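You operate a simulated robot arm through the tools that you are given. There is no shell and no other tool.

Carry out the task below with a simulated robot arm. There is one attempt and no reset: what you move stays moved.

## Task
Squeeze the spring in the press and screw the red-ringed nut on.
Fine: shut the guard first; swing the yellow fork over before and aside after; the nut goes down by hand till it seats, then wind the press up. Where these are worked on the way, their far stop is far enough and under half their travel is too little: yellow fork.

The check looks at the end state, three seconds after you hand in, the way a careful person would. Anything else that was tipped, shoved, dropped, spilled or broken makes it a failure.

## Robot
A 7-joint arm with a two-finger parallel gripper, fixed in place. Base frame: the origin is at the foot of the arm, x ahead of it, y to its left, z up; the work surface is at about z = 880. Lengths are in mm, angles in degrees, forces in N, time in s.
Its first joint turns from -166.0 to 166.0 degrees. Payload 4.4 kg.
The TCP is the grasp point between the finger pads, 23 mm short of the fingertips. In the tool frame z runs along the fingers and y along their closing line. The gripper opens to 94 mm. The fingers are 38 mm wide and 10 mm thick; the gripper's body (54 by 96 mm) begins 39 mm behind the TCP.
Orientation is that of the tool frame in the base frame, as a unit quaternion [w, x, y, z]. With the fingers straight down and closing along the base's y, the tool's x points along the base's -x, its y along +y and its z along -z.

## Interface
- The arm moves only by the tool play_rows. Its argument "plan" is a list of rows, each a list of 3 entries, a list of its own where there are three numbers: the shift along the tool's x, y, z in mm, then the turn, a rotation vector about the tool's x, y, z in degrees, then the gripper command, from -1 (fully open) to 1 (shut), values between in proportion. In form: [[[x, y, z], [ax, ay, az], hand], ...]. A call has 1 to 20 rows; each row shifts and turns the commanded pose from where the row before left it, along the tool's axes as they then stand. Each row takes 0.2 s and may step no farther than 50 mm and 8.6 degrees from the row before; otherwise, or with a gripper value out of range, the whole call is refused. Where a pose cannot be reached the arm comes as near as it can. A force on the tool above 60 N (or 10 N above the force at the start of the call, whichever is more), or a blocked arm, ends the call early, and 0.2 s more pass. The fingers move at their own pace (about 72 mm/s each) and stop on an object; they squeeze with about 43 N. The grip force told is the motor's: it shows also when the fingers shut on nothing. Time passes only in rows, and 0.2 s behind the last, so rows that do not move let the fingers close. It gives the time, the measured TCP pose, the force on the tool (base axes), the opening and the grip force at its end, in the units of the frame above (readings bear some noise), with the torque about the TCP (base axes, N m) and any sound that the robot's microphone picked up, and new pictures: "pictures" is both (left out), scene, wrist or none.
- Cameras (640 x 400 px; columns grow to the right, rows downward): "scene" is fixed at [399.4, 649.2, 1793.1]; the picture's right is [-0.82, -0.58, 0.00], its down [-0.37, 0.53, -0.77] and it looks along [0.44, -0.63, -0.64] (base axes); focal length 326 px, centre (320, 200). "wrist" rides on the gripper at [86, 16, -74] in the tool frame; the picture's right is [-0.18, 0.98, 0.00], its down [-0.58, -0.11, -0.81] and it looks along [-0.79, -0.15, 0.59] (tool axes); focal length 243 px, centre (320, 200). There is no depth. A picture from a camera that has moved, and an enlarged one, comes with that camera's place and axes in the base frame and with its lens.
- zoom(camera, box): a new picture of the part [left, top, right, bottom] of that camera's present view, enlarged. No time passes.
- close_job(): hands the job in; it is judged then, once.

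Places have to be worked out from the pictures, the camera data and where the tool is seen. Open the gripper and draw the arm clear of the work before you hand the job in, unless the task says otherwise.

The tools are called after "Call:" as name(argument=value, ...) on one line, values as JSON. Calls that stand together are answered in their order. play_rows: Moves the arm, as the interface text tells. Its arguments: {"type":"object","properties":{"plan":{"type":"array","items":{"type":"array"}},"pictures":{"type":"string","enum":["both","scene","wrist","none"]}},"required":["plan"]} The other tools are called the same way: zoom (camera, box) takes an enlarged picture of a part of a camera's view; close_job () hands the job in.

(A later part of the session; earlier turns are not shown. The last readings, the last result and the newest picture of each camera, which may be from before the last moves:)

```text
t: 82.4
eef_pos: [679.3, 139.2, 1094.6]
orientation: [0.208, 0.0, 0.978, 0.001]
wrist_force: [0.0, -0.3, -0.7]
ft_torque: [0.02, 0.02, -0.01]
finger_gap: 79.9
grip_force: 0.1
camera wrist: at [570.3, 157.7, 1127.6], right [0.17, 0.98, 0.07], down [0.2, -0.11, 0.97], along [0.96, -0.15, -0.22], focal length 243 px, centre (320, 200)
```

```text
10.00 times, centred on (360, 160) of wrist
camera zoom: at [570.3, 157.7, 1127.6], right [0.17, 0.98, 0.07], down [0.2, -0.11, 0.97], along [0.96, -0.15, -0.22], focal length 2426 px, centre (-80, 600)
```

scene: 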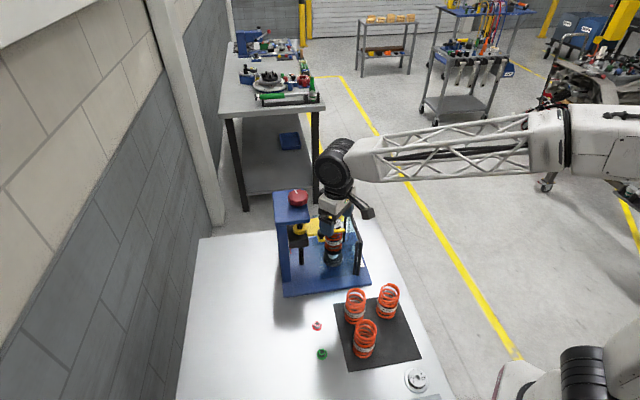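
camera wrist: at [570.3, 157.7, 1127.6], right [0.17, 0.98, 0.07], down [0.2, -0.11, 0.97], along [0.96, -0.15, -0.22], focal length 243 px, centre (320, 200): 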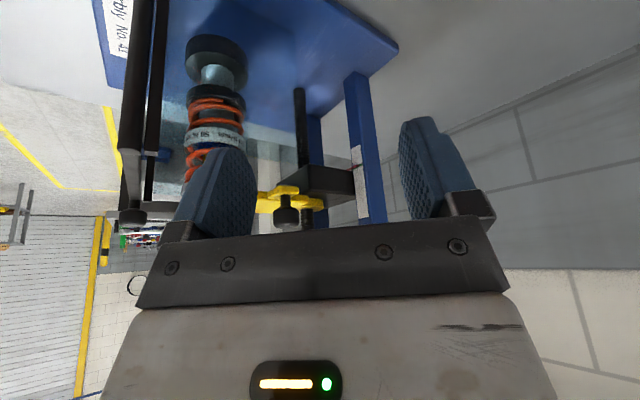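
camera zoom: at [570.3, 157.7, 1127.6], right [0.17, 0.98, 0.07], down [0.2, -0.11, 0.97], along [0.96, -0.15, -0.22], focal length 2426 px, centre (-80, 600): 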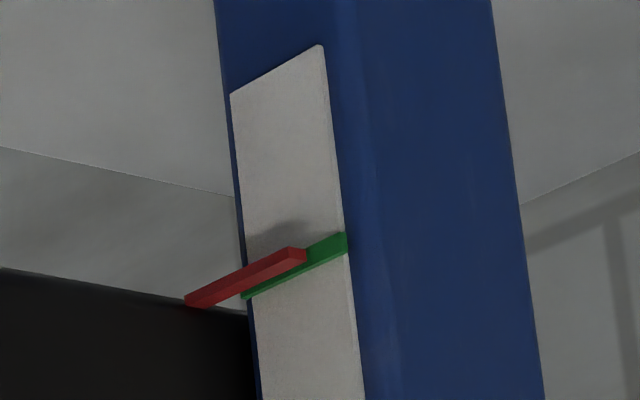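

With the flat view the red pointer coincides with the green line, so the squeeze is set. I straighten the hand and move toward the red-ringed nut near (693, 244) for a close look.

Call:
play_rows(plan=[[[0, 0, 0], [0, 8, 0], -0.7], [[0, 0, 0], [0, 8, 0], -0.7], [[0, 0, 0], [0, 8, 0], -0.7], [[10, 33, 0], [0, 0, 0], -0.7], [[10, 33, 0], [0, 0, 0], -0.7], [[5, 33, 30], [0, 0, 0], -0.7], [[0, 3, 45], [0, 0, 0], -0.7], [[0, 0, 0], [0, 0, 0], -0.7]])

Call:
zoom(camera="wrist", box=[240, 20, 440, 180])

```text
t: 84.2
eef_pos: [655.6, 242.0, 1019.5]
orientation: [0.0, 0.001, 1.0, 0.001]
wrist_force: [-0.6, -0.2, -0.5]
ft_torque: [0.02, 0.0, 0.02]
finger_gap: 80.0
grip_force: 0.1
camera wrist: at [570.3, 259.9, 1094.4], right [0.18, 0.98, 0.0], down [0.58, -0.11, 0.81], along [0.79, -0.15, -0.59], focal length 243 px, centre (320, 200)
```

scene: 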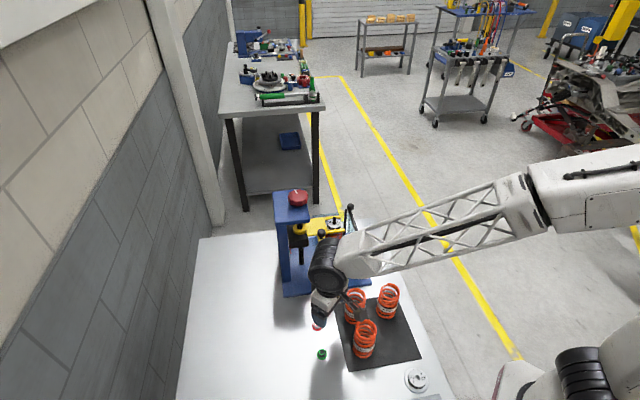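
wrist: 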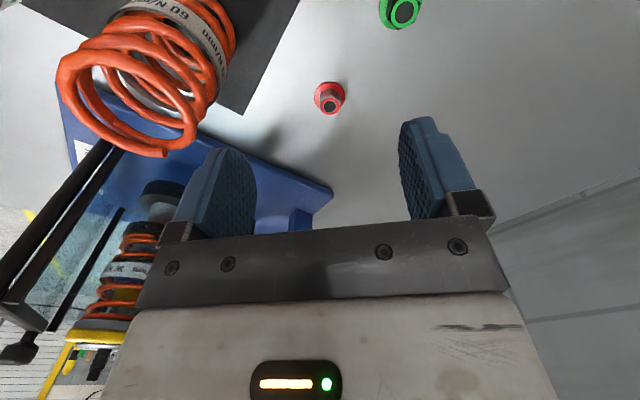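

```text
2.50 times, centred on (340, 100) of wrist
camera zoom: at [570.3, 259.9, 1094.4], right [0.18, 0.98, 0.0], down [0.58, -0.11, 0.81], along [0.79, -0.15, -0.59], focal length 606 px, centre (270, 450)
```

zoom: 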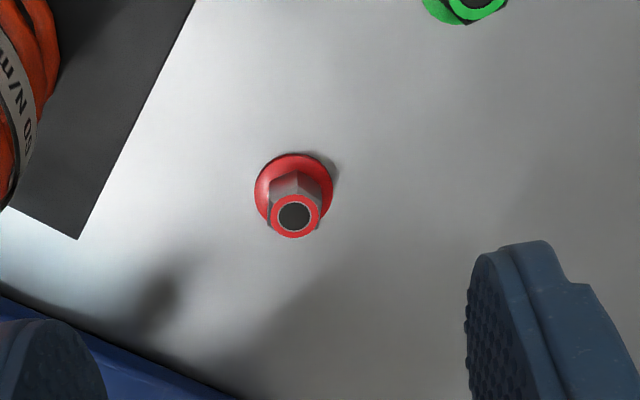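

The nut is at about (694.5, 245.4), top z≈899, with hex flats roughly facing ±y, so closing along y suits. I centre over it and come down part way.

Call:
play_rows(plan=[[[-38.9, 3.4, 0], [0, 0, 0], -0.3], [[0, 0, 45], [0, 0, 0], -0.3], [[0, 0, 30], [0, 0, 0], -0.3], [[0, 0, 0], [0, 0, 0], -0.3]])

Call:
zoom(camera="wrist", box=[220, 40, 420, 220])

Call:
zoom(camera="scene", box=[280, 260, 360, 350])

```text
t: 85.2
eef_pos: [696.3, 246.5, 943.8]
orientation: [0.001, 0.002, 1.0, 0.0]
wrist_force: [0.0, -0.2, -1.1]
ft_torque: [-0.02, 0.01, 0.0]
finger_gap: 61.0
grip_force: 0.0
camera wrist: at [609.4, 263.4, 1017.8], right [0.19, 0.98, 0.0], down [0.58, -0.11, 0.81], along [0.79, -0.15, -0.59], focal length 243 px, centre (320, 200)
```

scene: 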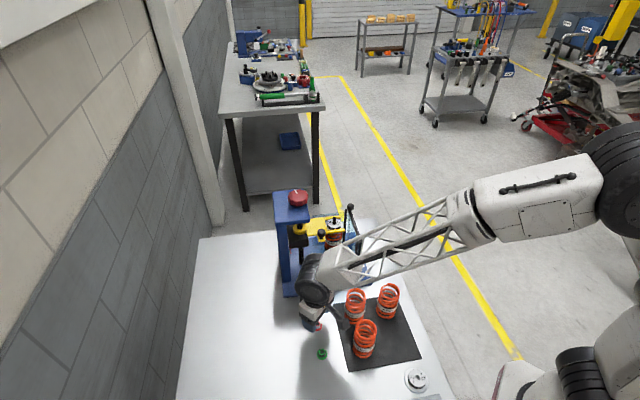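
wrist: 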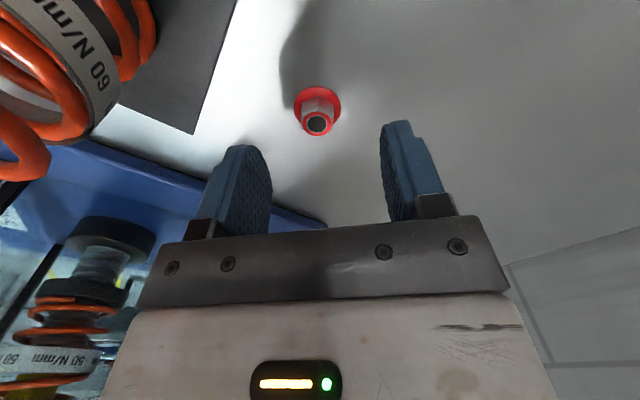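

```text
2.22 times, centred on (320, 130) of wrist
camera zoom: at [609.4, 263.4, 1017.8], right [0.19, 0.98, 0.0], down [0.58, -0.11, 0.81], along [0.79, -0.15, -0.59], focal length 539 px, centre (320, 356)
```

zoom: 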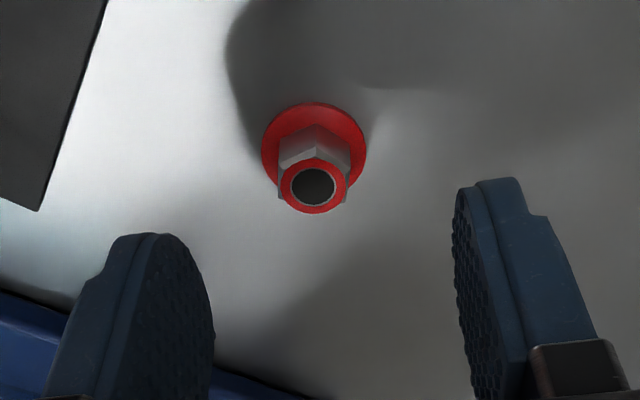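

```text
4.44 times, centred on (320, 305) of scene
camera zoom: at [399.4, 649.2, 1793.1], right [-0.82, -0.58, 0.0], down [-0.37, 0.53, -0.77], along [0.44, -0.63, -0.64], focal length 1450 px, centre (320, -267)
```

zoom: 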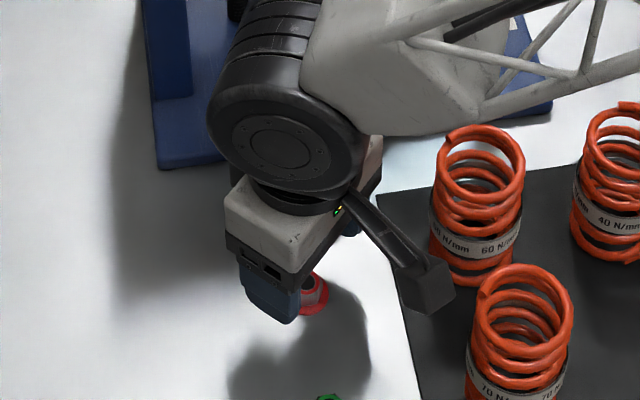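

The camera boom would pass close to a spring if I went down like this. I rotate the hand 60° (still on hex flats) so the boom hangs over empty bench, then check again.

Call:
play_rows(plan=[[[0, 0, 0], [0, 0, 8.5], -0.3], [[0, 0, 0], [0, 0, 8.5], -0.3], [[0, 0, 0], [0, 0, 8.5], -0.3], [[0, 0, 0], [0, 0, 8.5], -0.3], [[0, 0, 0], [0, 0, 8.5], -0.3], [[0, 0, 0], [0, 0, 8.5], -0.3], [[0, 0, 0], [0, 0, 9.0], -0.3], [[0, 0, 0], [0, 0, 0], -0.3]])

```text
refused: row 7 steps farther than a row can; nothing moved
```

Row 7 was above the 8.6° limit, so I resend it within the limit.

Call:
play_rows(plan=[[[0, 0, 0], [0, 0, 8.5], -0.3], [[0, 0, 0], [0, 0, 8.5], -0.3], [[0, 0, 0], [0, 0, 8.5], -0.3], [[0, 0, 0], [0, 0, 8.5], -0.3], [[0, 0, 0], [0, 0, 8.5], -0.3], [[0, 0, 0], [0, 0, 8.5], -0.3], [[0, 0, 0], [0, 0, 8.5], -0.3], [[0, 0, 0], [0, 0, 0], -0.3]])

Call:
zoom(camera="wrist", box=[220, 40, 420, 220])

Call:
zoom(camera="scene", box=[280, 260, 360, 370])

```text
t: 87.0
eef_pos: [692.7, 245.3, 944.3]
orientation: [0.001, 0.498, 0.867, 0.0]
wrist_force: [0.4, -0.2, 0.0]
ft_torque: [0.02, 0.02, 0.01]
finger_gap: 61.1
grip_force: 0.1
camera wrist: at [664.2, 330.0, 1018.5], right [0.94, 0.34, 0.0], down [0.2, -0.56, 0.81], along [0.27, -0.76, -0.59], focal length 243 px, centre (320, 200)
```

scene: 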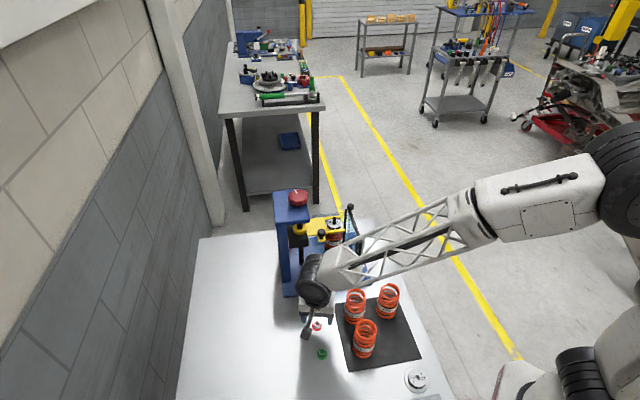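
wrist: 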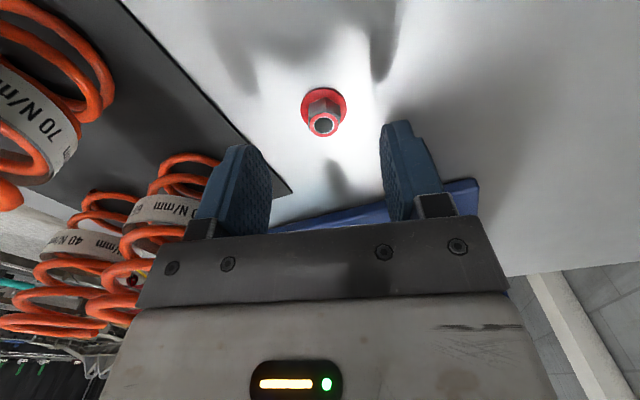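

```text
2.22 times, centred on (320, 130) of wrist
camera zoom: at [664.2, 330.0, 1018.5], right [0.94, 0.34, 0.0], down [0.2, -0.56, 0.81], along [0.27, -0.76, -0.59], focal length 539 px, centre (320, 356)
```

zoom: 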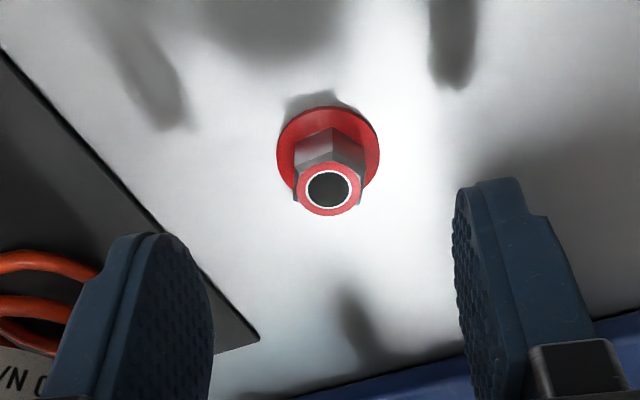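

```text
3.64 times, centred on (320, 315) of scene
camera zoom: at [399.4, 649.2, 1793.1], right [-0.82, -0.58, 0.0], down [-0.37, 0.53, -0.77], along [0.44, -0.63, -0.64], focal length 1186 px, centre (320, -218)
```

zoom: 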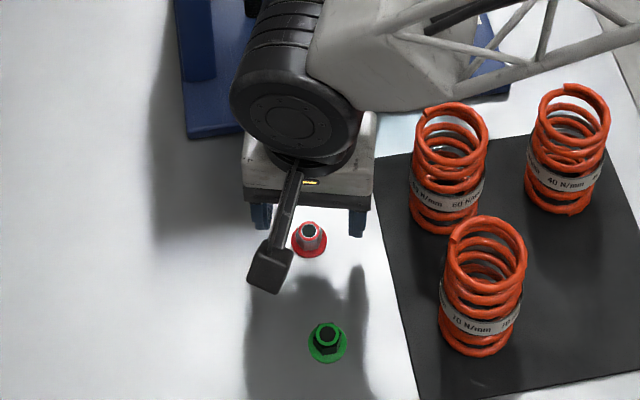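

The nut sits at about (695.4, 246.5) and the hex is turned a few degrees from my fingers. I align by 6°, lower to TCP z≈909 and close on the hex.

Call:
play_rows(plan=[[[0.5, 1.3, 0], [0, 0, 6], -0.3], [[0, 0, 15], [0, 0, 0], -0.1], [[0, 0, 14], [0, 0, 0], 0.1], [[0, 0, 6], [0, 0, 0], 0.2], [[0, 0, 0], [0, 0, 0], 0.2]])

Call:
zoom(camera="wrist", box=[220, 60, 420, 240])

Call:
zoom(camera="scene", box=[280, 270, 360, 370])

```text
t: 88.2
eef_pos: [694.4, 247.9, 910.0]
orientation: [0.0, 0.542, 0.841, 0.0]
wrist_force: [-0.4, -0.1, 1.1]
ft_torque: [-0.01, 0.03, 0.01]
finger_gap: 37.7
grip_force: 0.0
camera wrist: at [674.3, 333.8, 984.0], right [0.97, 0.24, 0.0], down [0.14, -0.57, 0.81], along [0.19, -0.78, -0.59], focal length 243 px, centre (320, 200)
```

scene: 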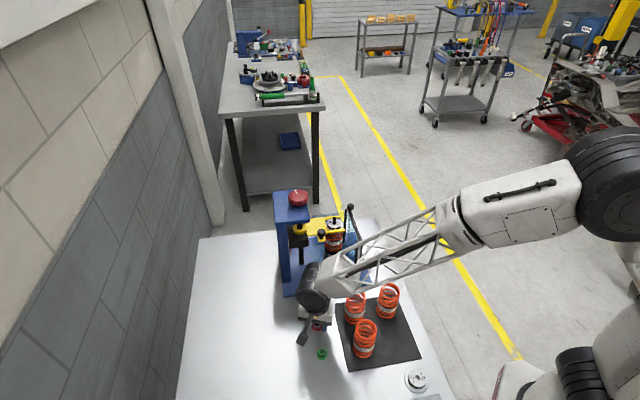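
wrist: 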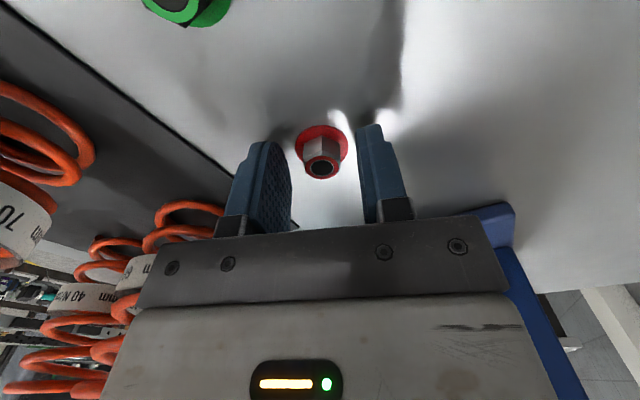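

```text
2.22 times, centred on (320, 150) of wrist
camera zoom: at [674.3, 333.8, 984.0], right [0.97, 0.24, 0.0], down [0.14, -0.57, 0.81], along [0.19, -0.78, -0.59], focal length 539 px, centre (320, 311)
```

zoom: 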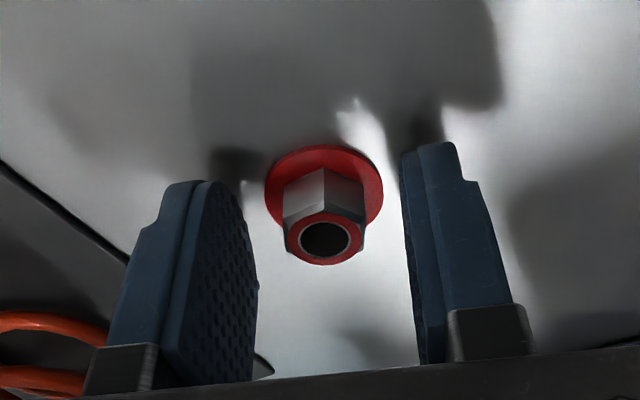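

```text
4.00 times, centred on (320, 320) of scene
camera zoom: at [399.4, 649.2, 1793.1], right [-0.82, -0.58, 0.0], down [-0.37, 0.53, -0.77], along [0.44, -0.63, -0.64], focal length 1305 px, centre (320, -280)
```

zoom: 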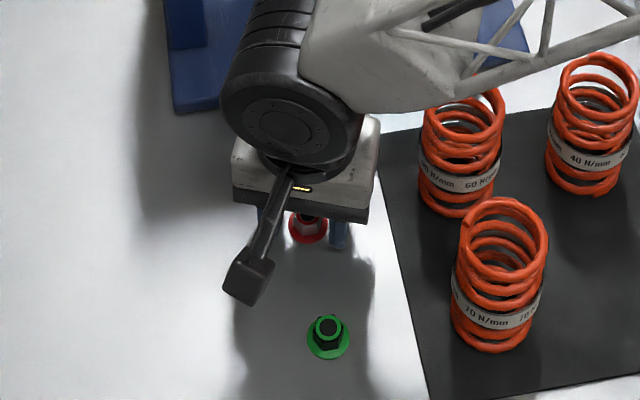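

The nut is centred between the fingers. I close on it and check the gap for a hex grip.

Call:
play_rows(plan=[[[-0.8, 0.2, 0], [0, 0, 0], 0.4], [[0, 0, 0], [0, 0, 0], 0.55], [[0, 0, 0], [0, 0, 0], 1], [[0, 0, 0], [0, 0, 0], 1], [[0, 0, 0], [0, 0, 0], 1]])

Call:
zoom(camera="wrist", box=[220, 60, 420, 240])

```text
t: 89.4
eef_pos: [694.5, 245.2, 909.7]
orientation: [0.002, 0.542, 0.841, 0.001]
wrist_force: [0.0, -0.2, 0.6]
ft_torque: [-0.02, 0.01, 0.01]
finger_gap: 18.1
grip_force: 43.0
camera wrist: at [674.3, 333.2, 984.0], right [0.97, 0.24, 0.0], down [0.14, -0.57, 0.81], along [0.19, -0.78, -0.59], focal length 243 px, centre (320, 200)
```

scene: 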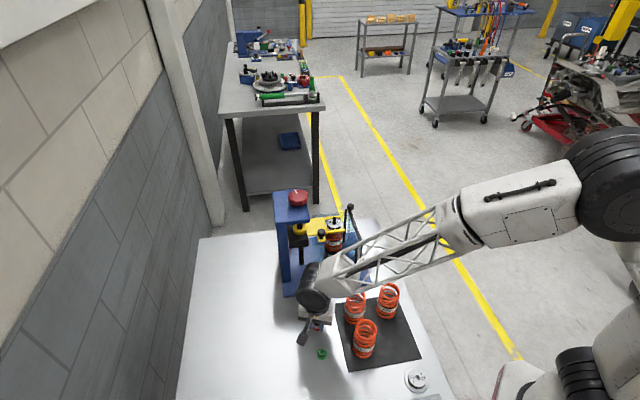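
wrist: 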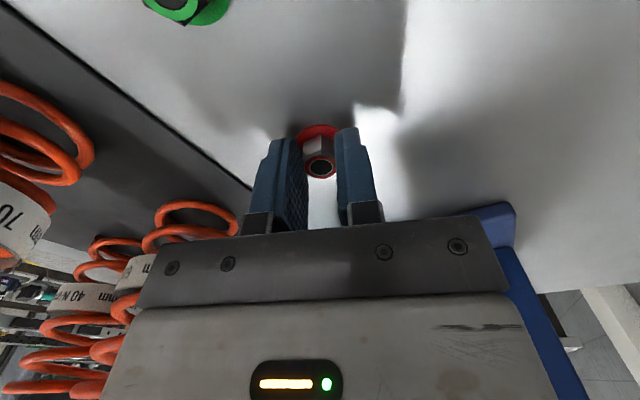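

```text
2.22 times, centred on (320, 150) of wrist
camera zoom: at [674.3, 333.2, 984.0], right [0.97, 0.24, 0.0], down [0.14, -0.57, 0.81], along [0.19, -0.78, -0.59], focal length 539 px, centre (320, 311)
```

zoom: 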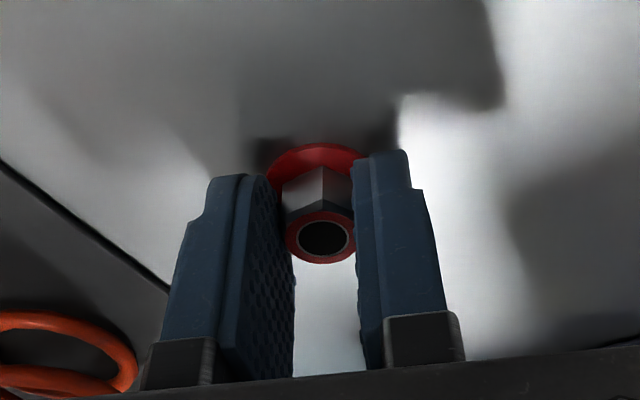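

The hex is gripped at 18.1 mm across flats and the nut axis is centred in the hand. I lift it straight up well above everything.

Call:
play_rows(plan=[[[0, 0, -15], [0, 0, 0], 1], [[0, 0, -40], [0, 0, 0], 1], [[0, 0, -45], [0, 0, 0], 1], [[0, 0, -45], [0, 0, 0], 1], [[0, 0, -45], [0, 0, 0], 1], [[0, 0, -45], [0, 0, 0], 1], [[0, 0, -45], [0, 0, 0], 1], [[0, 0, 0], [0, 0, 0], 1]])

Call:
zoom(camera="wrist", box=[220, 60, 420, 240])

```text
t: 91.2
eef_pos: [693.2, 245.2, 1192.7]
orientation: [0.001, 0.542, 0.84, -0.001]
wrist_force: [-0.6, 0.3, -0.6]
ft_torque: [0.01, -0.01, 0.04]
finger_gap: 18.3
grip_force: 43.0
camera wrist: at [672.9, 331.3, 1266.1], right [0.97, 0.24, 0.0], down [0.14, -0.57, 0.81], along [0.19, -0.78, -0.59], focal length 243 px, centre (320, 200)
```

scene: 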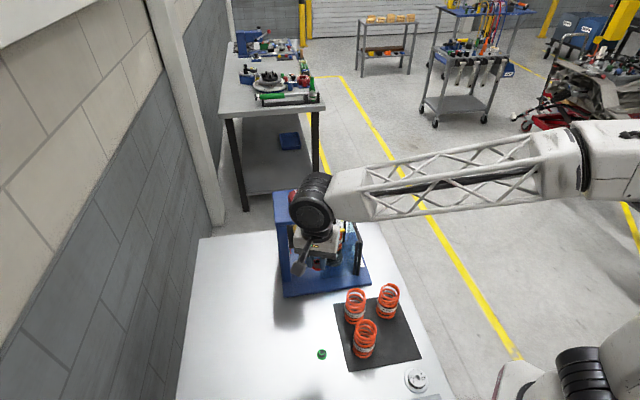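
wrist: 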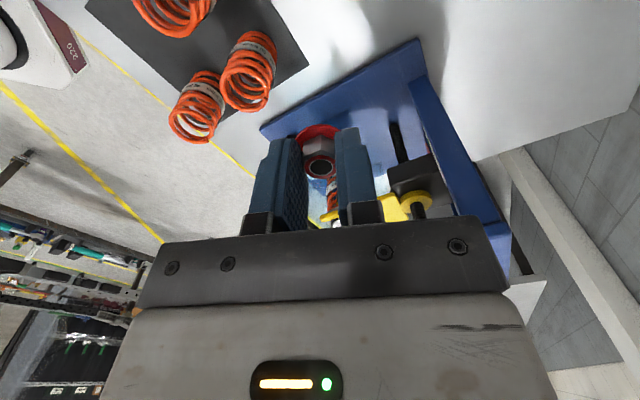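

```text
2.22 times, centred on (320, 150) of wrist
camera zoom: at [672.9, 331.3, 1266.1], right [0.97, 0.24, 0.0], down [0.14, -0.57, 0.81], along [0.19, -0.78, -0.59], focal length 539 px, centre (320, 311)
```

zoom: 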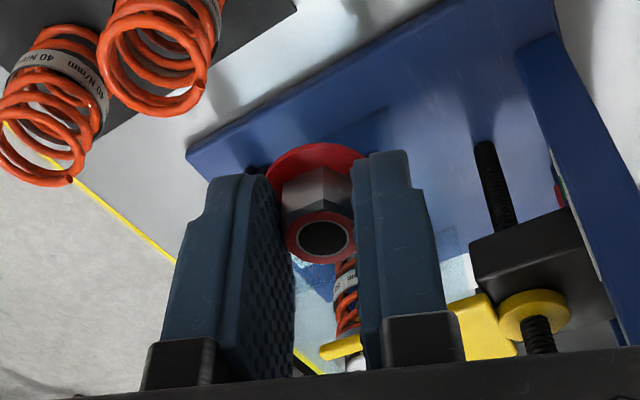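

The nut is held firmly. I rotate the hand counter-clockwise about 170° in free space so a long clockwise stroke is available on the rod.

Call:
play_rows(plan=[[[0, 0, 0], [0, 0, -8.5], 1], [[0, 0, 0], [0, 0, -8.5], 1], [[0, 0, 0], [0, 0, -8.5], 1], [[0, 0, 0], [0, 0, -8.5], 1], [[0, 0, 0], [0, 0, -8.5], 1], [[0, 0, 0], [0, 0, -8.5], 1], [[0, 0, 0], [0, 0, -8.5], 1], [[0, 0, 0], [0, 0, -8.5], 1], [[0, 0, 0], [0, 0, -8.5], 1], [[0, 0, 0], [0, 0, -8.5], 1], [[0, 0, 0], [0, 0, -8.5], 1], [[0, 0, 0], [0, 0, -8.5], 1], [[0, 0, 0], [0, 0, -8.5], 1], [[0, 0, 0], [0, 0, -8.5], 1], [[0, 0, 0], [0, 0, -8.5], 1], [[0, 0, 0], [0, 0, -8.5], 1], [[0, 0, 0], [0, 0, -8.5], 1], [[0, 0, 0], [0, 0, -8.5], 1], [[0, 0, 0], [0, 0, -8.5], 1], [[0, 0, 0], [0, 0, -8.5], 1]])

```text
t: 95.4
eef_pos: [695.2, 246.1, 1189.3]
orientation: [-0.001, 0.791, -0.612, 0.001]
wrist_force: [0.8, 0.3, -0.2]
ft_torque: [0.0, 0.03, -0.02]
finger_gap: 18.0
grip_force: 43.1
camera wrist: at [701.2, 159.8, 1264.2], right [-1.0, -0.07, 0.0], down [-0.04, 0.59, 0.81], along [-0.05, 0.8, -0.59], focal length 243 px, centre (320, 200)
```

scene: 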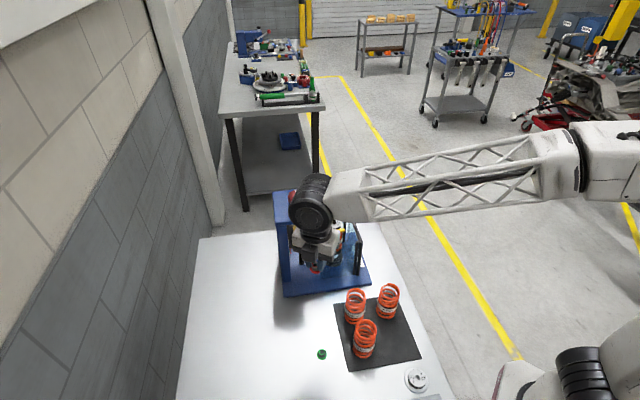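
wrist: 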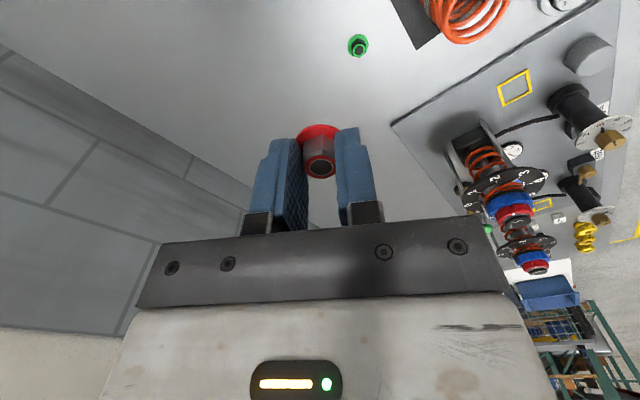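

The orientation is reached (φ≈285°). I carry the nut over the rod axis estimate (789.5, 13), staying high.

Call:
play_rows(plan=[[[41.55, -5.47, -5], [0, 0, 0], 1], [[41.55, -5.47, -5], [0, 0, 0], 1], [[41.55, -5.47, 0], [0, 0, 0], 1], [[41.55, -5.47, 0], [0, 0, 0], 1], [[41.55, -5.47, 0], [0, 0, 0], 1], [[41.55, -5.47, 0], [0, 0, 0], 1], [[0, 0, 0], [0, 0, 0], 1]])

Call:
zoom(camera="wrist", box=[240, 20, 400, 200])

Call:
zoom(camera="scene", box=[290, 150, 380, 250])

```text
t: 97.0
eef_pos: [788.4, 12.3, 1201.4]
orientation: [0.0, 0.79, -0.613, 0.0]
wrist_force: [0.6, 0.1, -0.5]
ft_torque: [0.03, 0.0, -0.02]
finger_gap: 18.4
grip_force: 42.3
camera wrist: at [795.3, -73.5, 1275.8], right [-1.0, -0.07, 0.0], down [-0.04, 0.59, 0.81], along [-0.05, 0.8, -0.59], focal length 243 px, centre (320, 200)
```

scene: 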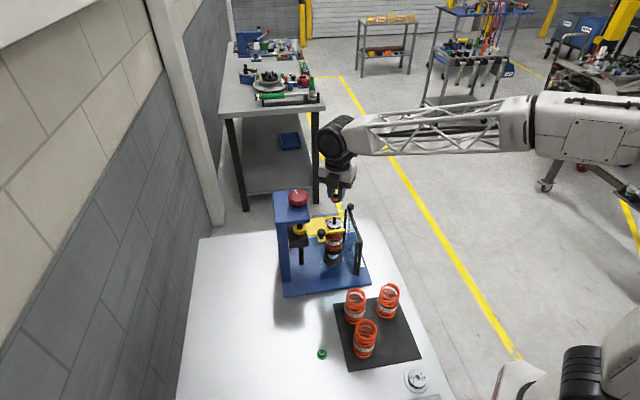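
wrist: 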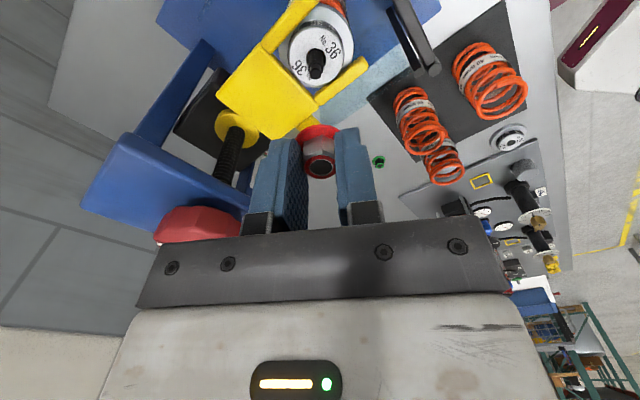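

```text
2.22 times, centred on (320, 110) of wrist
camera zoom: at [795.3, -73.5, 1275.8], right [-1.0, -0.07, 0.0], down [-0.04, 0.59, 0.81], along [-0.05, 0.8, -0.59], focal length 539 px, centre (320, 400)
```

zoom: 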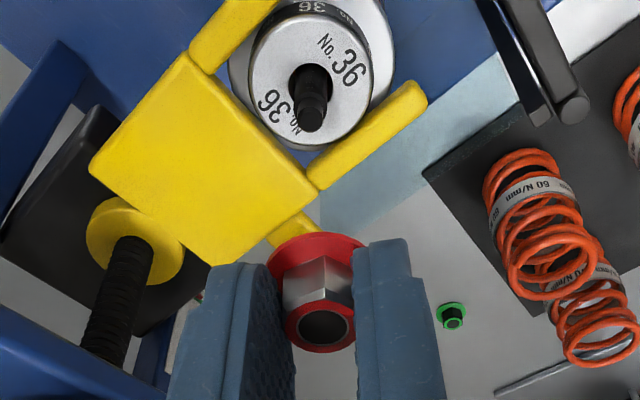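

```text
4.00 times, centred on (335, 200) of scene
camera zoom: at [399.4, 649.2, 1793.1], right [-0.82, -0.58, 0.0], down [-0.37, 0.53, -0.77], along [0.44, -0.63, -0.64], focal length 1305 px, centre (260, 200)
```

zoom: 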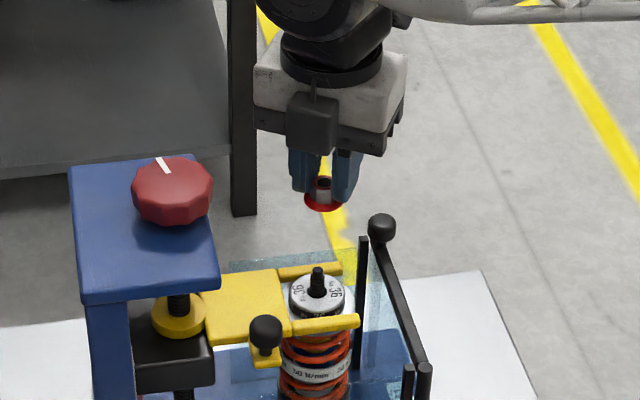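

The wrist view puts the rod tip about (3, -3) mm in the hand frame from the nut axis. I shift half-corrected by that amount, lower until the nut is about 30 mm above the tip, and look again.

Call:
play_rows(plan=[[[2.5, -2.8, 10], [0, 0, 0], 1], [[0, 0, 15], [0, 0, 0], 1], [[0, 0, 15], [0, 0, 0], 1], [[0, 0, 0], [0, 0, 0], 1]])

Call:
zoom(camera="wrist", box=[260, 40, 380, 190])

Call:
zoom(camera="scene", box=[310, 190, 360, 240])

```text
t: 98.0
eef_pos: [792.5, 12.5, 1159.9]
orientation: [0.0, 0.79, -0.613, 0.001]
wrist_force: [-0.8, -0.4, -0.3]
ft_torque: [0.01, 0.01, 0.0]
finger_gap: 18.2
grip_force: 43.1
camera wrist: at [798.2, -73.9, 1234.5], right [-1.0, -0.07, 0.0], down [-0.04, 0.59, 0.81], along [-0.05, 0.8, -0.59], focal length 243 px, centre (320, 200)
```

scene: 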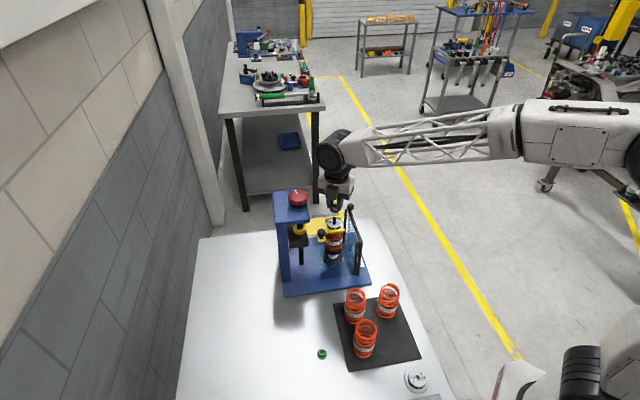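
wrist: 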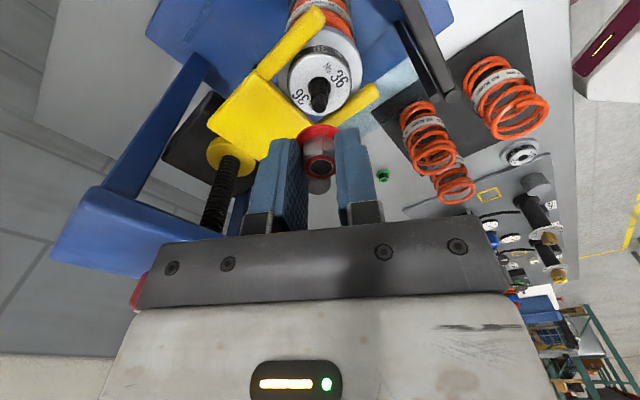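

```text
2.67 times, centred on (320, 115) of wrist
camera zoom: at [798.2, -73.9, 1234.5], right [-1.0, -0.07, 0.0], down [-0.04, 0.59, 0.81], along [-0.05, 0.8, -0.59], focal length 647 px, centre (320, 427)
```

zoom: 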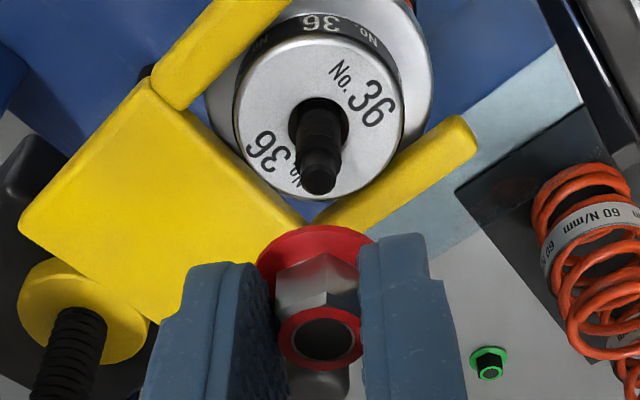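

```text
8.00 times, centred on (335, 215) of scene
camera zoom: at [399.4, 649.2, 1793.1], right [-0.82, -0.58, 0.0], down [-0.37, 0.53, -0.77], along [0.44, -0.63, -0.64], focal length 2609 px, centre (200, 80)
```

zoom: 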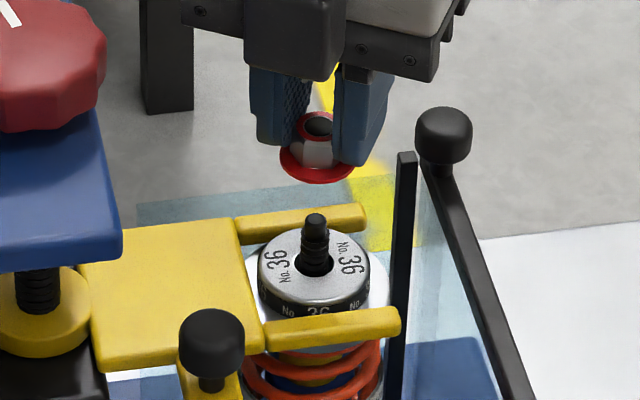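

The nut and rod line up well in this view (within about 0.5 mm in x). I turn the hand 90° above the rod to check the other direction.

Call:
play_rows(plan=[[[0, 0, 0], [0, 0, 8.2], 1], [[0, 0, 0], [0, 0, 8.2], 1], [[0, 0, 0], [0, 0, 8.2], 1], [[0, 0, 0], [0, 0, 8.2], 1], [[0, 0, 0], [0, 0, 8.2], 1], [[0, 0, 0], [0, 0, 8.2], 1], [[0, 0, 0], [0, 0, 8.2], 1], [[0, 0, 0], [0, 0, 8.2], 1], [[0, 0, 0], [0, 0, 8.2], 1], [[0, 0, 0], [0, 0, 8.2], 1], [[0, 0, 0], [0, 0, 8.0], 1], [[0, 0, 0], [0, 0, 0], 1]])

Call:
zoom(camera="wrist", box=[260, 40, 380, 190])

Call:
zoom(camera="scene", box=[310, 190, 360, 240])

```text
t: 100.6
eef_pos: [791.5, 12.6, 1160.2]
orientation: [0.001, -0.126, 0.992, 0.0]
wrist_force: [-0.5, 0.3, -0.8]
ft_torque: [-0.01, -0.05, 0.01]
finger_gap: 18.3
grip_force: 42.9
camera wrist: at [704.3, 7.5, 1234.3], right [-0.07, 1.0, 0.0], down [0.59, 0.04, 0.81], along [0.81, 0.05, -0.59], focal length 243 px, centre (320, 200)
```

scene: 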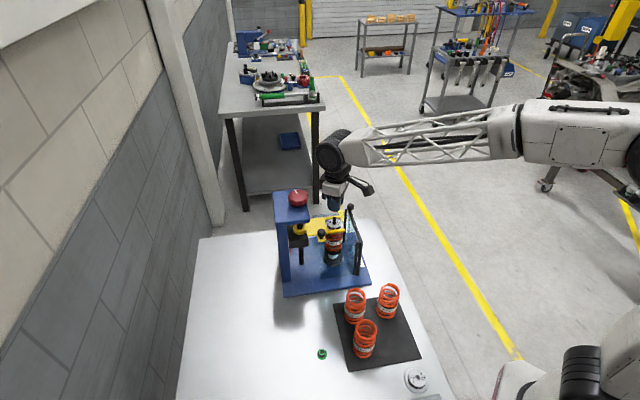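
wrist: 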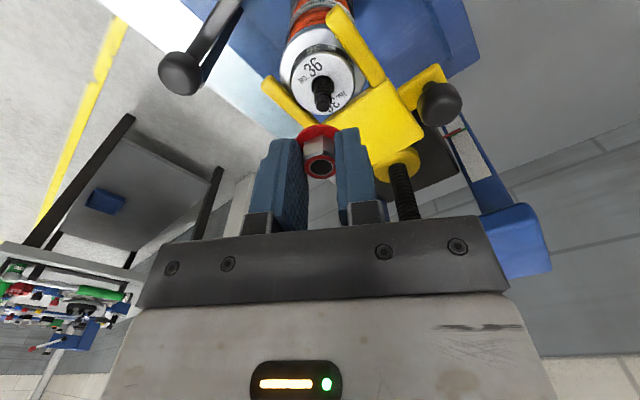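

```text
2.67 times, centred on (320, 115) of wrist
camera zoom: at [704.3, 7.5, 1234.3], right [-0.07, 1.0, 0.0], down [0.59, 0.04, 0.81], along [0.81, 0.05, -0.59], focal length 647 px, centre (320, 427)
```

zoom: 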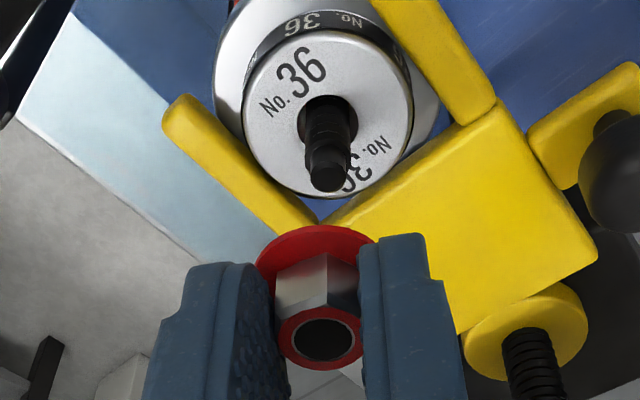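

```text
8.00 times, centred on (335, 215) of scene
camera zoom: at [399.4, 649.2, 1793.1], right [-0.82, -0.58, 0.0], down [-0.37, 0.53, -0.77], along [0.44, -0.63, -0.64], focal length 2609 px, centre (200, 80)
```

zoom: 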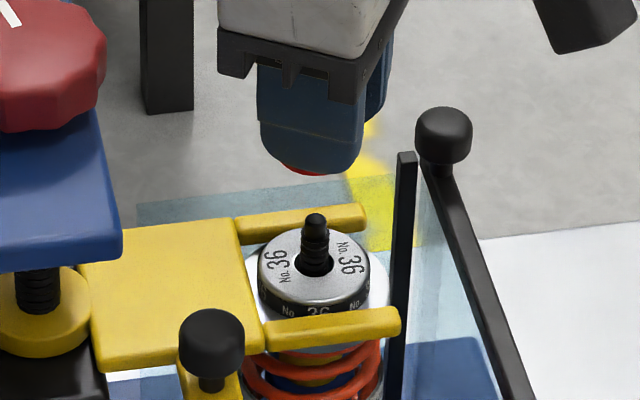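

From this side the rod is about 2 mm to +y. Combining both views I shift by about (0.2, 1.6) mm, turn back, and look again.

Call:
play_rows(plan=[[[-0.6, 1.5, 5], [0, 0, 0], 1], [[0, 0, 0], [0, 0, -8.2], 1], [[0, 0, 0], [0, 0, -8.2], 1], [[0, 0, 0], [0, 0, -8.2], 1], [[0, 0, 0], [0, 0, -8.2], 1], [[0, 0, 0], [0, 0, -8.2], 1], [[0, 0, 0], [0, 0, -8.2], 1], [[0, 0, 0], [0, 0, -8.2], 1], [[0, 0, 0], [0, 0, -8.2], 1], [[0, 0, 0], [0, 0, -8.2], 1], [[0, 0, 0], [0, 0, -8.2], 1], [[0, 0, 0], [0, 0, -8.0], 1], [[0, 0, 0], [0, 0, 0], 1]])

Call:
zoom(camera="wrist", box=[280, 60, 360, 190])

Call:
zoom(camera="scene", box=[315, 195, 355, 235])

```text
t: 103.4
eef_pos: [790.8, 13.9, 1154.8]
orientation: [0.0, 0.791, -0.612, 0.001]
wrist_force: [-1.0, 0.7, -0.8]
ft_torque: [-0.01, 0.01, -0.02]
finger_gap: 18.2
grip_force: 43.0
camera wrist: at [798.5, -73.0, 1229.2], right [-1.0, -0.07, 0.0], down [-0.04, 0.59, 0.81], along [-0.05, 0.8, -0.59], focal length 243 px, centre (320, 200)
```

scene: 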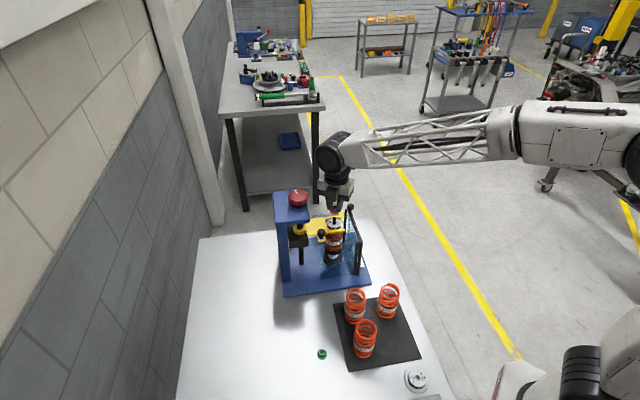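
wrist: 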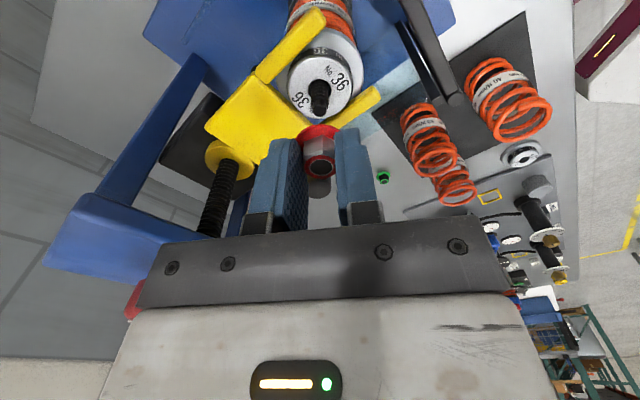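

```text
3.08 times, centred on (320, 125) of wrist
camera zoom: at [798.5, -73.0, 1229.2], right [-1.0, -0.07, 0.0], down [-0.04, 0.59, 0.81], along [-0.05, 0.8, -0.59], focal length 746 px, centre (320, 431)
```

zoom: 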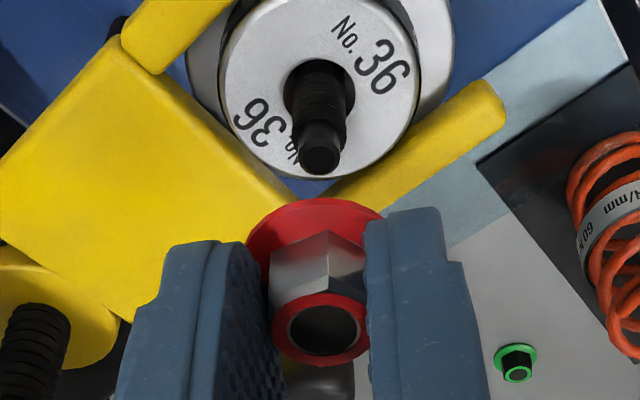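

```text
10.00 times, centred on (335, 215) of scene
camera zoom: at [399.4, 649.2, 1793.1], right [-0.82, -0.58, 0.0], down [-0.37, 0.53, -0.77], along [0.44, -0.63, -0.64], focal length 3262 px, centre (170, 50)
```

zoom: 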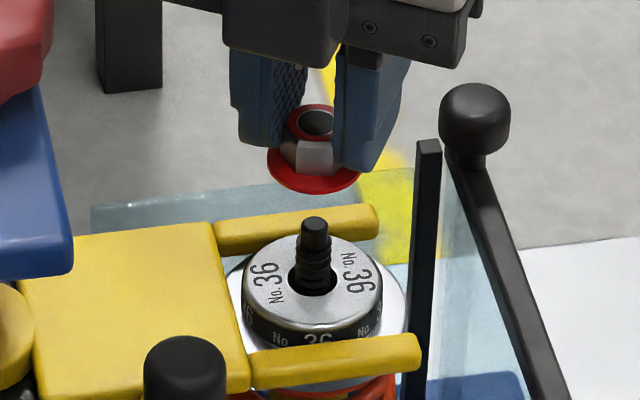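

Call:
zoom(camera="scene", box=[322, 202, 346, 226])

Call:
zoom(camera="wrist", box=[295, 80, 345, 190])

```text
16.00 times, centred on (334, 214) of scene
camera zoom: at [399.4, 649.2, 1793.1], right [-0.82, -0.58, 0.0], down [-0.37, 0.53, -0.77], along [0.44, -0.63, -0.64], focal length 5219 px, centre (96, -24)
```

zoom: 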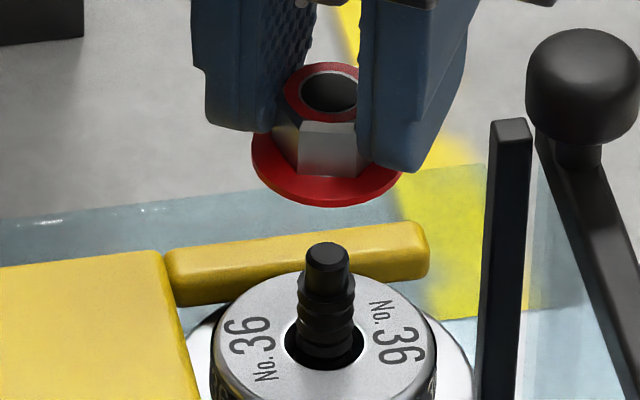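

```text
3.64 times, centred on (320, 135) of wrist
camera zoom: at [798.5, -73.0, 1229.2], right [-1.0, -0.07, 0.0], down [-0.04, 0.59, 0.81], along [-0.05, 0.8, -0.59], focal length 882 px, centre (320, 436)
```

zoom: 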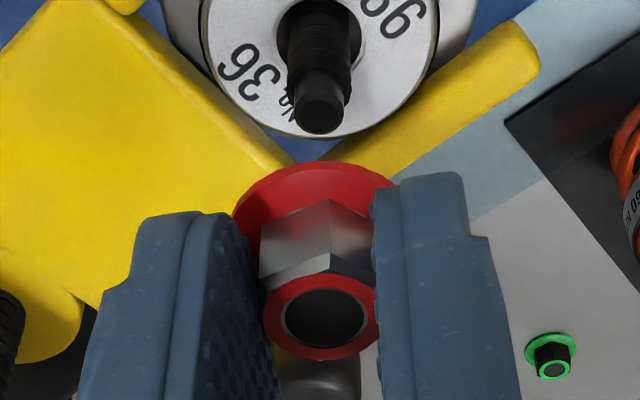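

The two views disagree in a way that means the nut sits about 2 mm off the hand axis along tool x. Allowing for that, I shift about 1.6 mm, lower the nut to roughly 8 mm above the tip, and check.

Call:
play_rows(plan=[[[1.6, 0.2, 5], [0, 0, 0], 1], [[0, 0, 5], [0, 0, 0], 1], [[0, 0, 4], [0, 0, 0], 1], [[0, 0, 0], [0, 0, 0], 1]])

Call:
zoom(camera="scene", box=[322, 202, 346, 226])

Call:
zoom(camera="wrist", box=[280, 80, 360, 190])

```text
t: 104.4
eef_pos: [791.4, 11.4, 1139.9]
orientation: [0.001, 0.79, -0.613, 0.001]
wrist_force: [0.3, 0.9, 0.5]
ft_torque: [-0.02, 0.01, -0.01]
finger_gap: 18.2
grip_force: 43.4
camera wrist: at [798.6, -74.8, 1215.3], right [-1.0, -0.07, 0.0], down [-0.04, 0.59, 0.81], along [-0.05, 0.8, -0.59], focal length 243 px, centre (320, 200)
```

scene: 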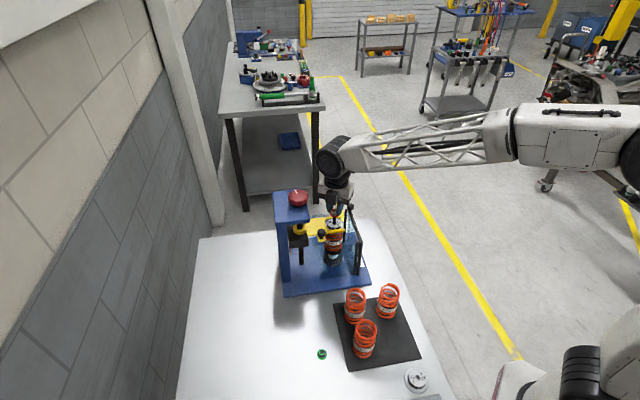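
wrist: 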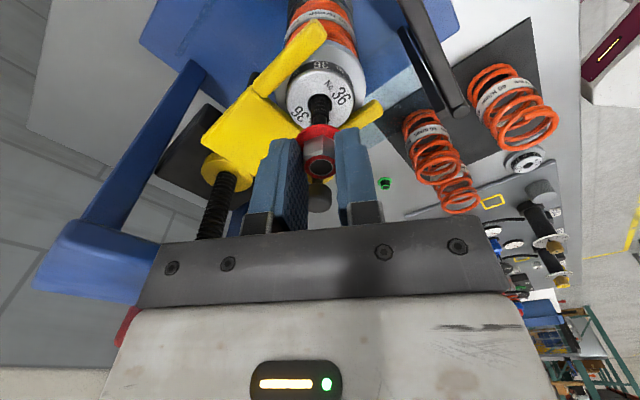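

```text
16.00 times, centred on (334, 214) of scene
camera zoom: at [399.4, 649.2, 1793.1], right [-0.82, -0.58, 0.0], down [-0.37, 0.53, -0.77], along [0.44, -0.63, -0.64], focal length 5219 px, centre (96, -24)
```

zoom: 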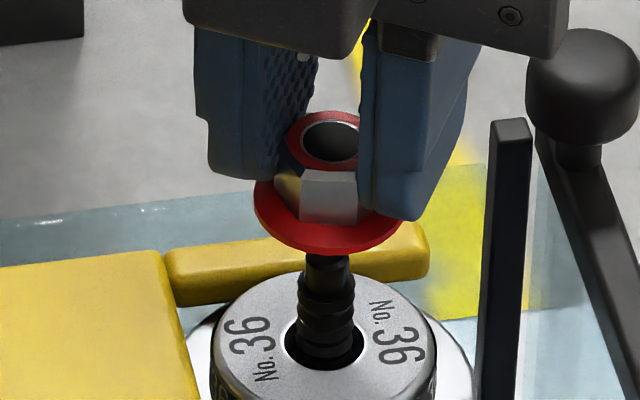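

```text
3.64 times, centred on (320, 135) of wrist
camera zoom: at [798.6, -74.8, 1215.3], right [-1.0, -0.07, 0.0], down [-0.04, 0.59, 0.81], along [-0.05, 0.8, -0.59], focal length 882 px, centre (320, 436)
```

zoom: 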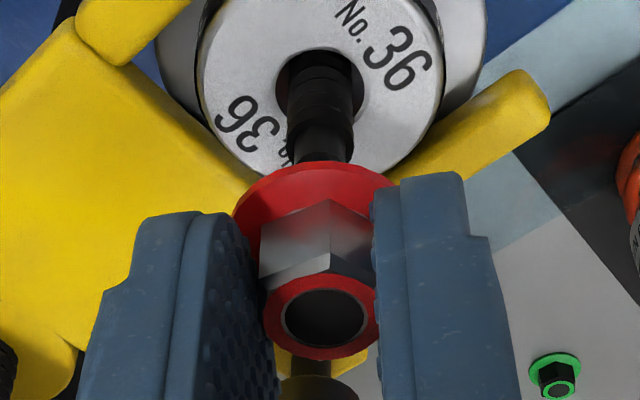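

Aligned to within about half a millimetre in both views. I lower in 2 mm steps so the pilot enters the nut, watching force.

Call:
play_rows(plan=[[[0.4, 0.1, 2], [0, 0, 0], 1], [[0, 0, 2], [0, 0, 0], 1], [[0, 0, 2], [0, 0, 0], 1], [[0, 0, 2], [0, 0, 0], 1], [[0, 0, 2], [0, 0, 0], 1]])

Call:
zoom(camera="scene", box=[322, 202, 346, 226])

Call:
zoom(camera="wrist", box=[280, 80, 360, 190])

```text
t: 105.6
eef_pos: [792.2, 10.9, 1131.7]
orientation: [0.001, 0.79, -0.613, 0.001]
wrist_force: [0.0, -0.4, -0.3]
ft_torque: [-0.02, 0.02, -0.02]
finger_gap: 18.3
grip_force: 42.4
camera wrist: at [798.4, -75.7, 1206.0], right [-1.0, -0.07, 0.0], down [-0.04, 0.59, 0.81], along [-0.05, 0.8, -0.59], focal length 243 px, centre (320, 200)
```

scene: 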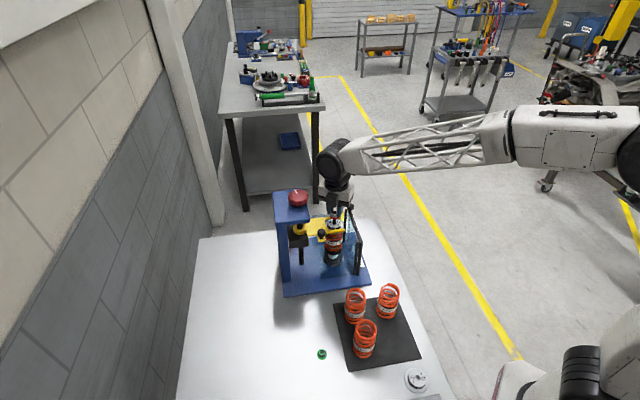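
wrist: 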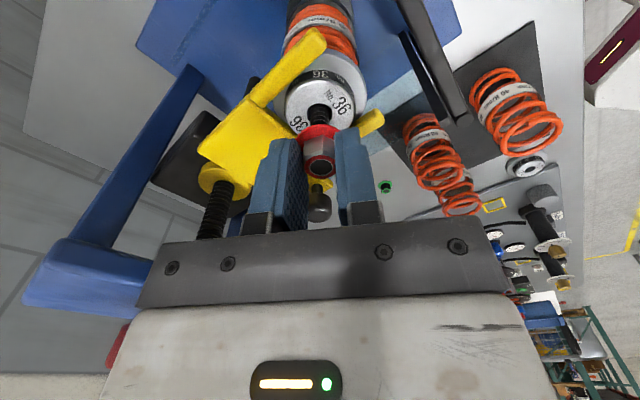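

```text
16.00 times, centred on (334, 214) of scene
camera zoom: at [399.4, 649.2, 1793.1], right [-0.82, -0.58, 0.0], down [-0.37, 0.53, -0.77], along [0.44, -0.63, -0.64], focal length 5219 px, centre (96, -24)
```

zoom: 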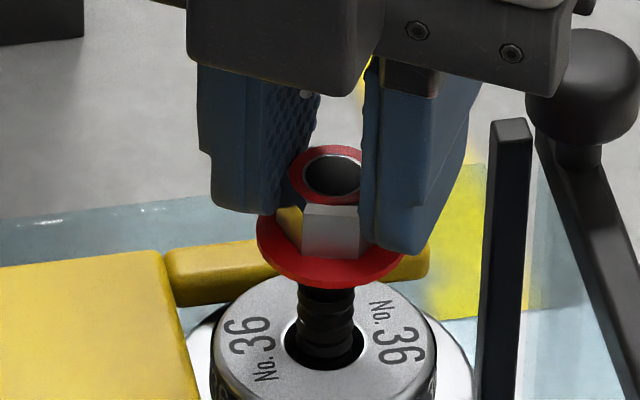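

```text
3.64 times, centred on (320, 135) of wrist
camera zoom: at [798.4, -75.7, 1206.0], right [-1.0, -0.07, 0.0], down [-0.04, 0.59, 0.81], along [-0.05, 0.8, -0.59], focal length 882 px, centre (320, 436)
```

zoom: 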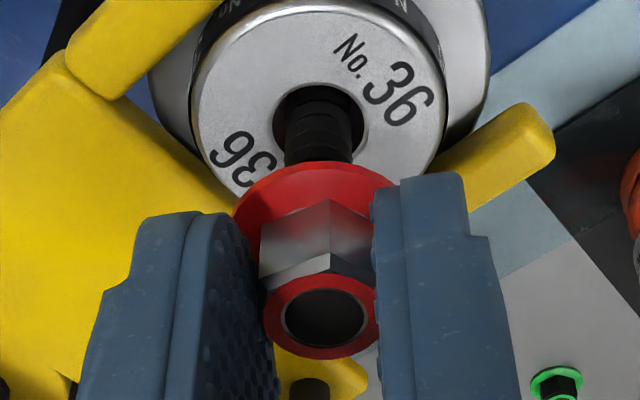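

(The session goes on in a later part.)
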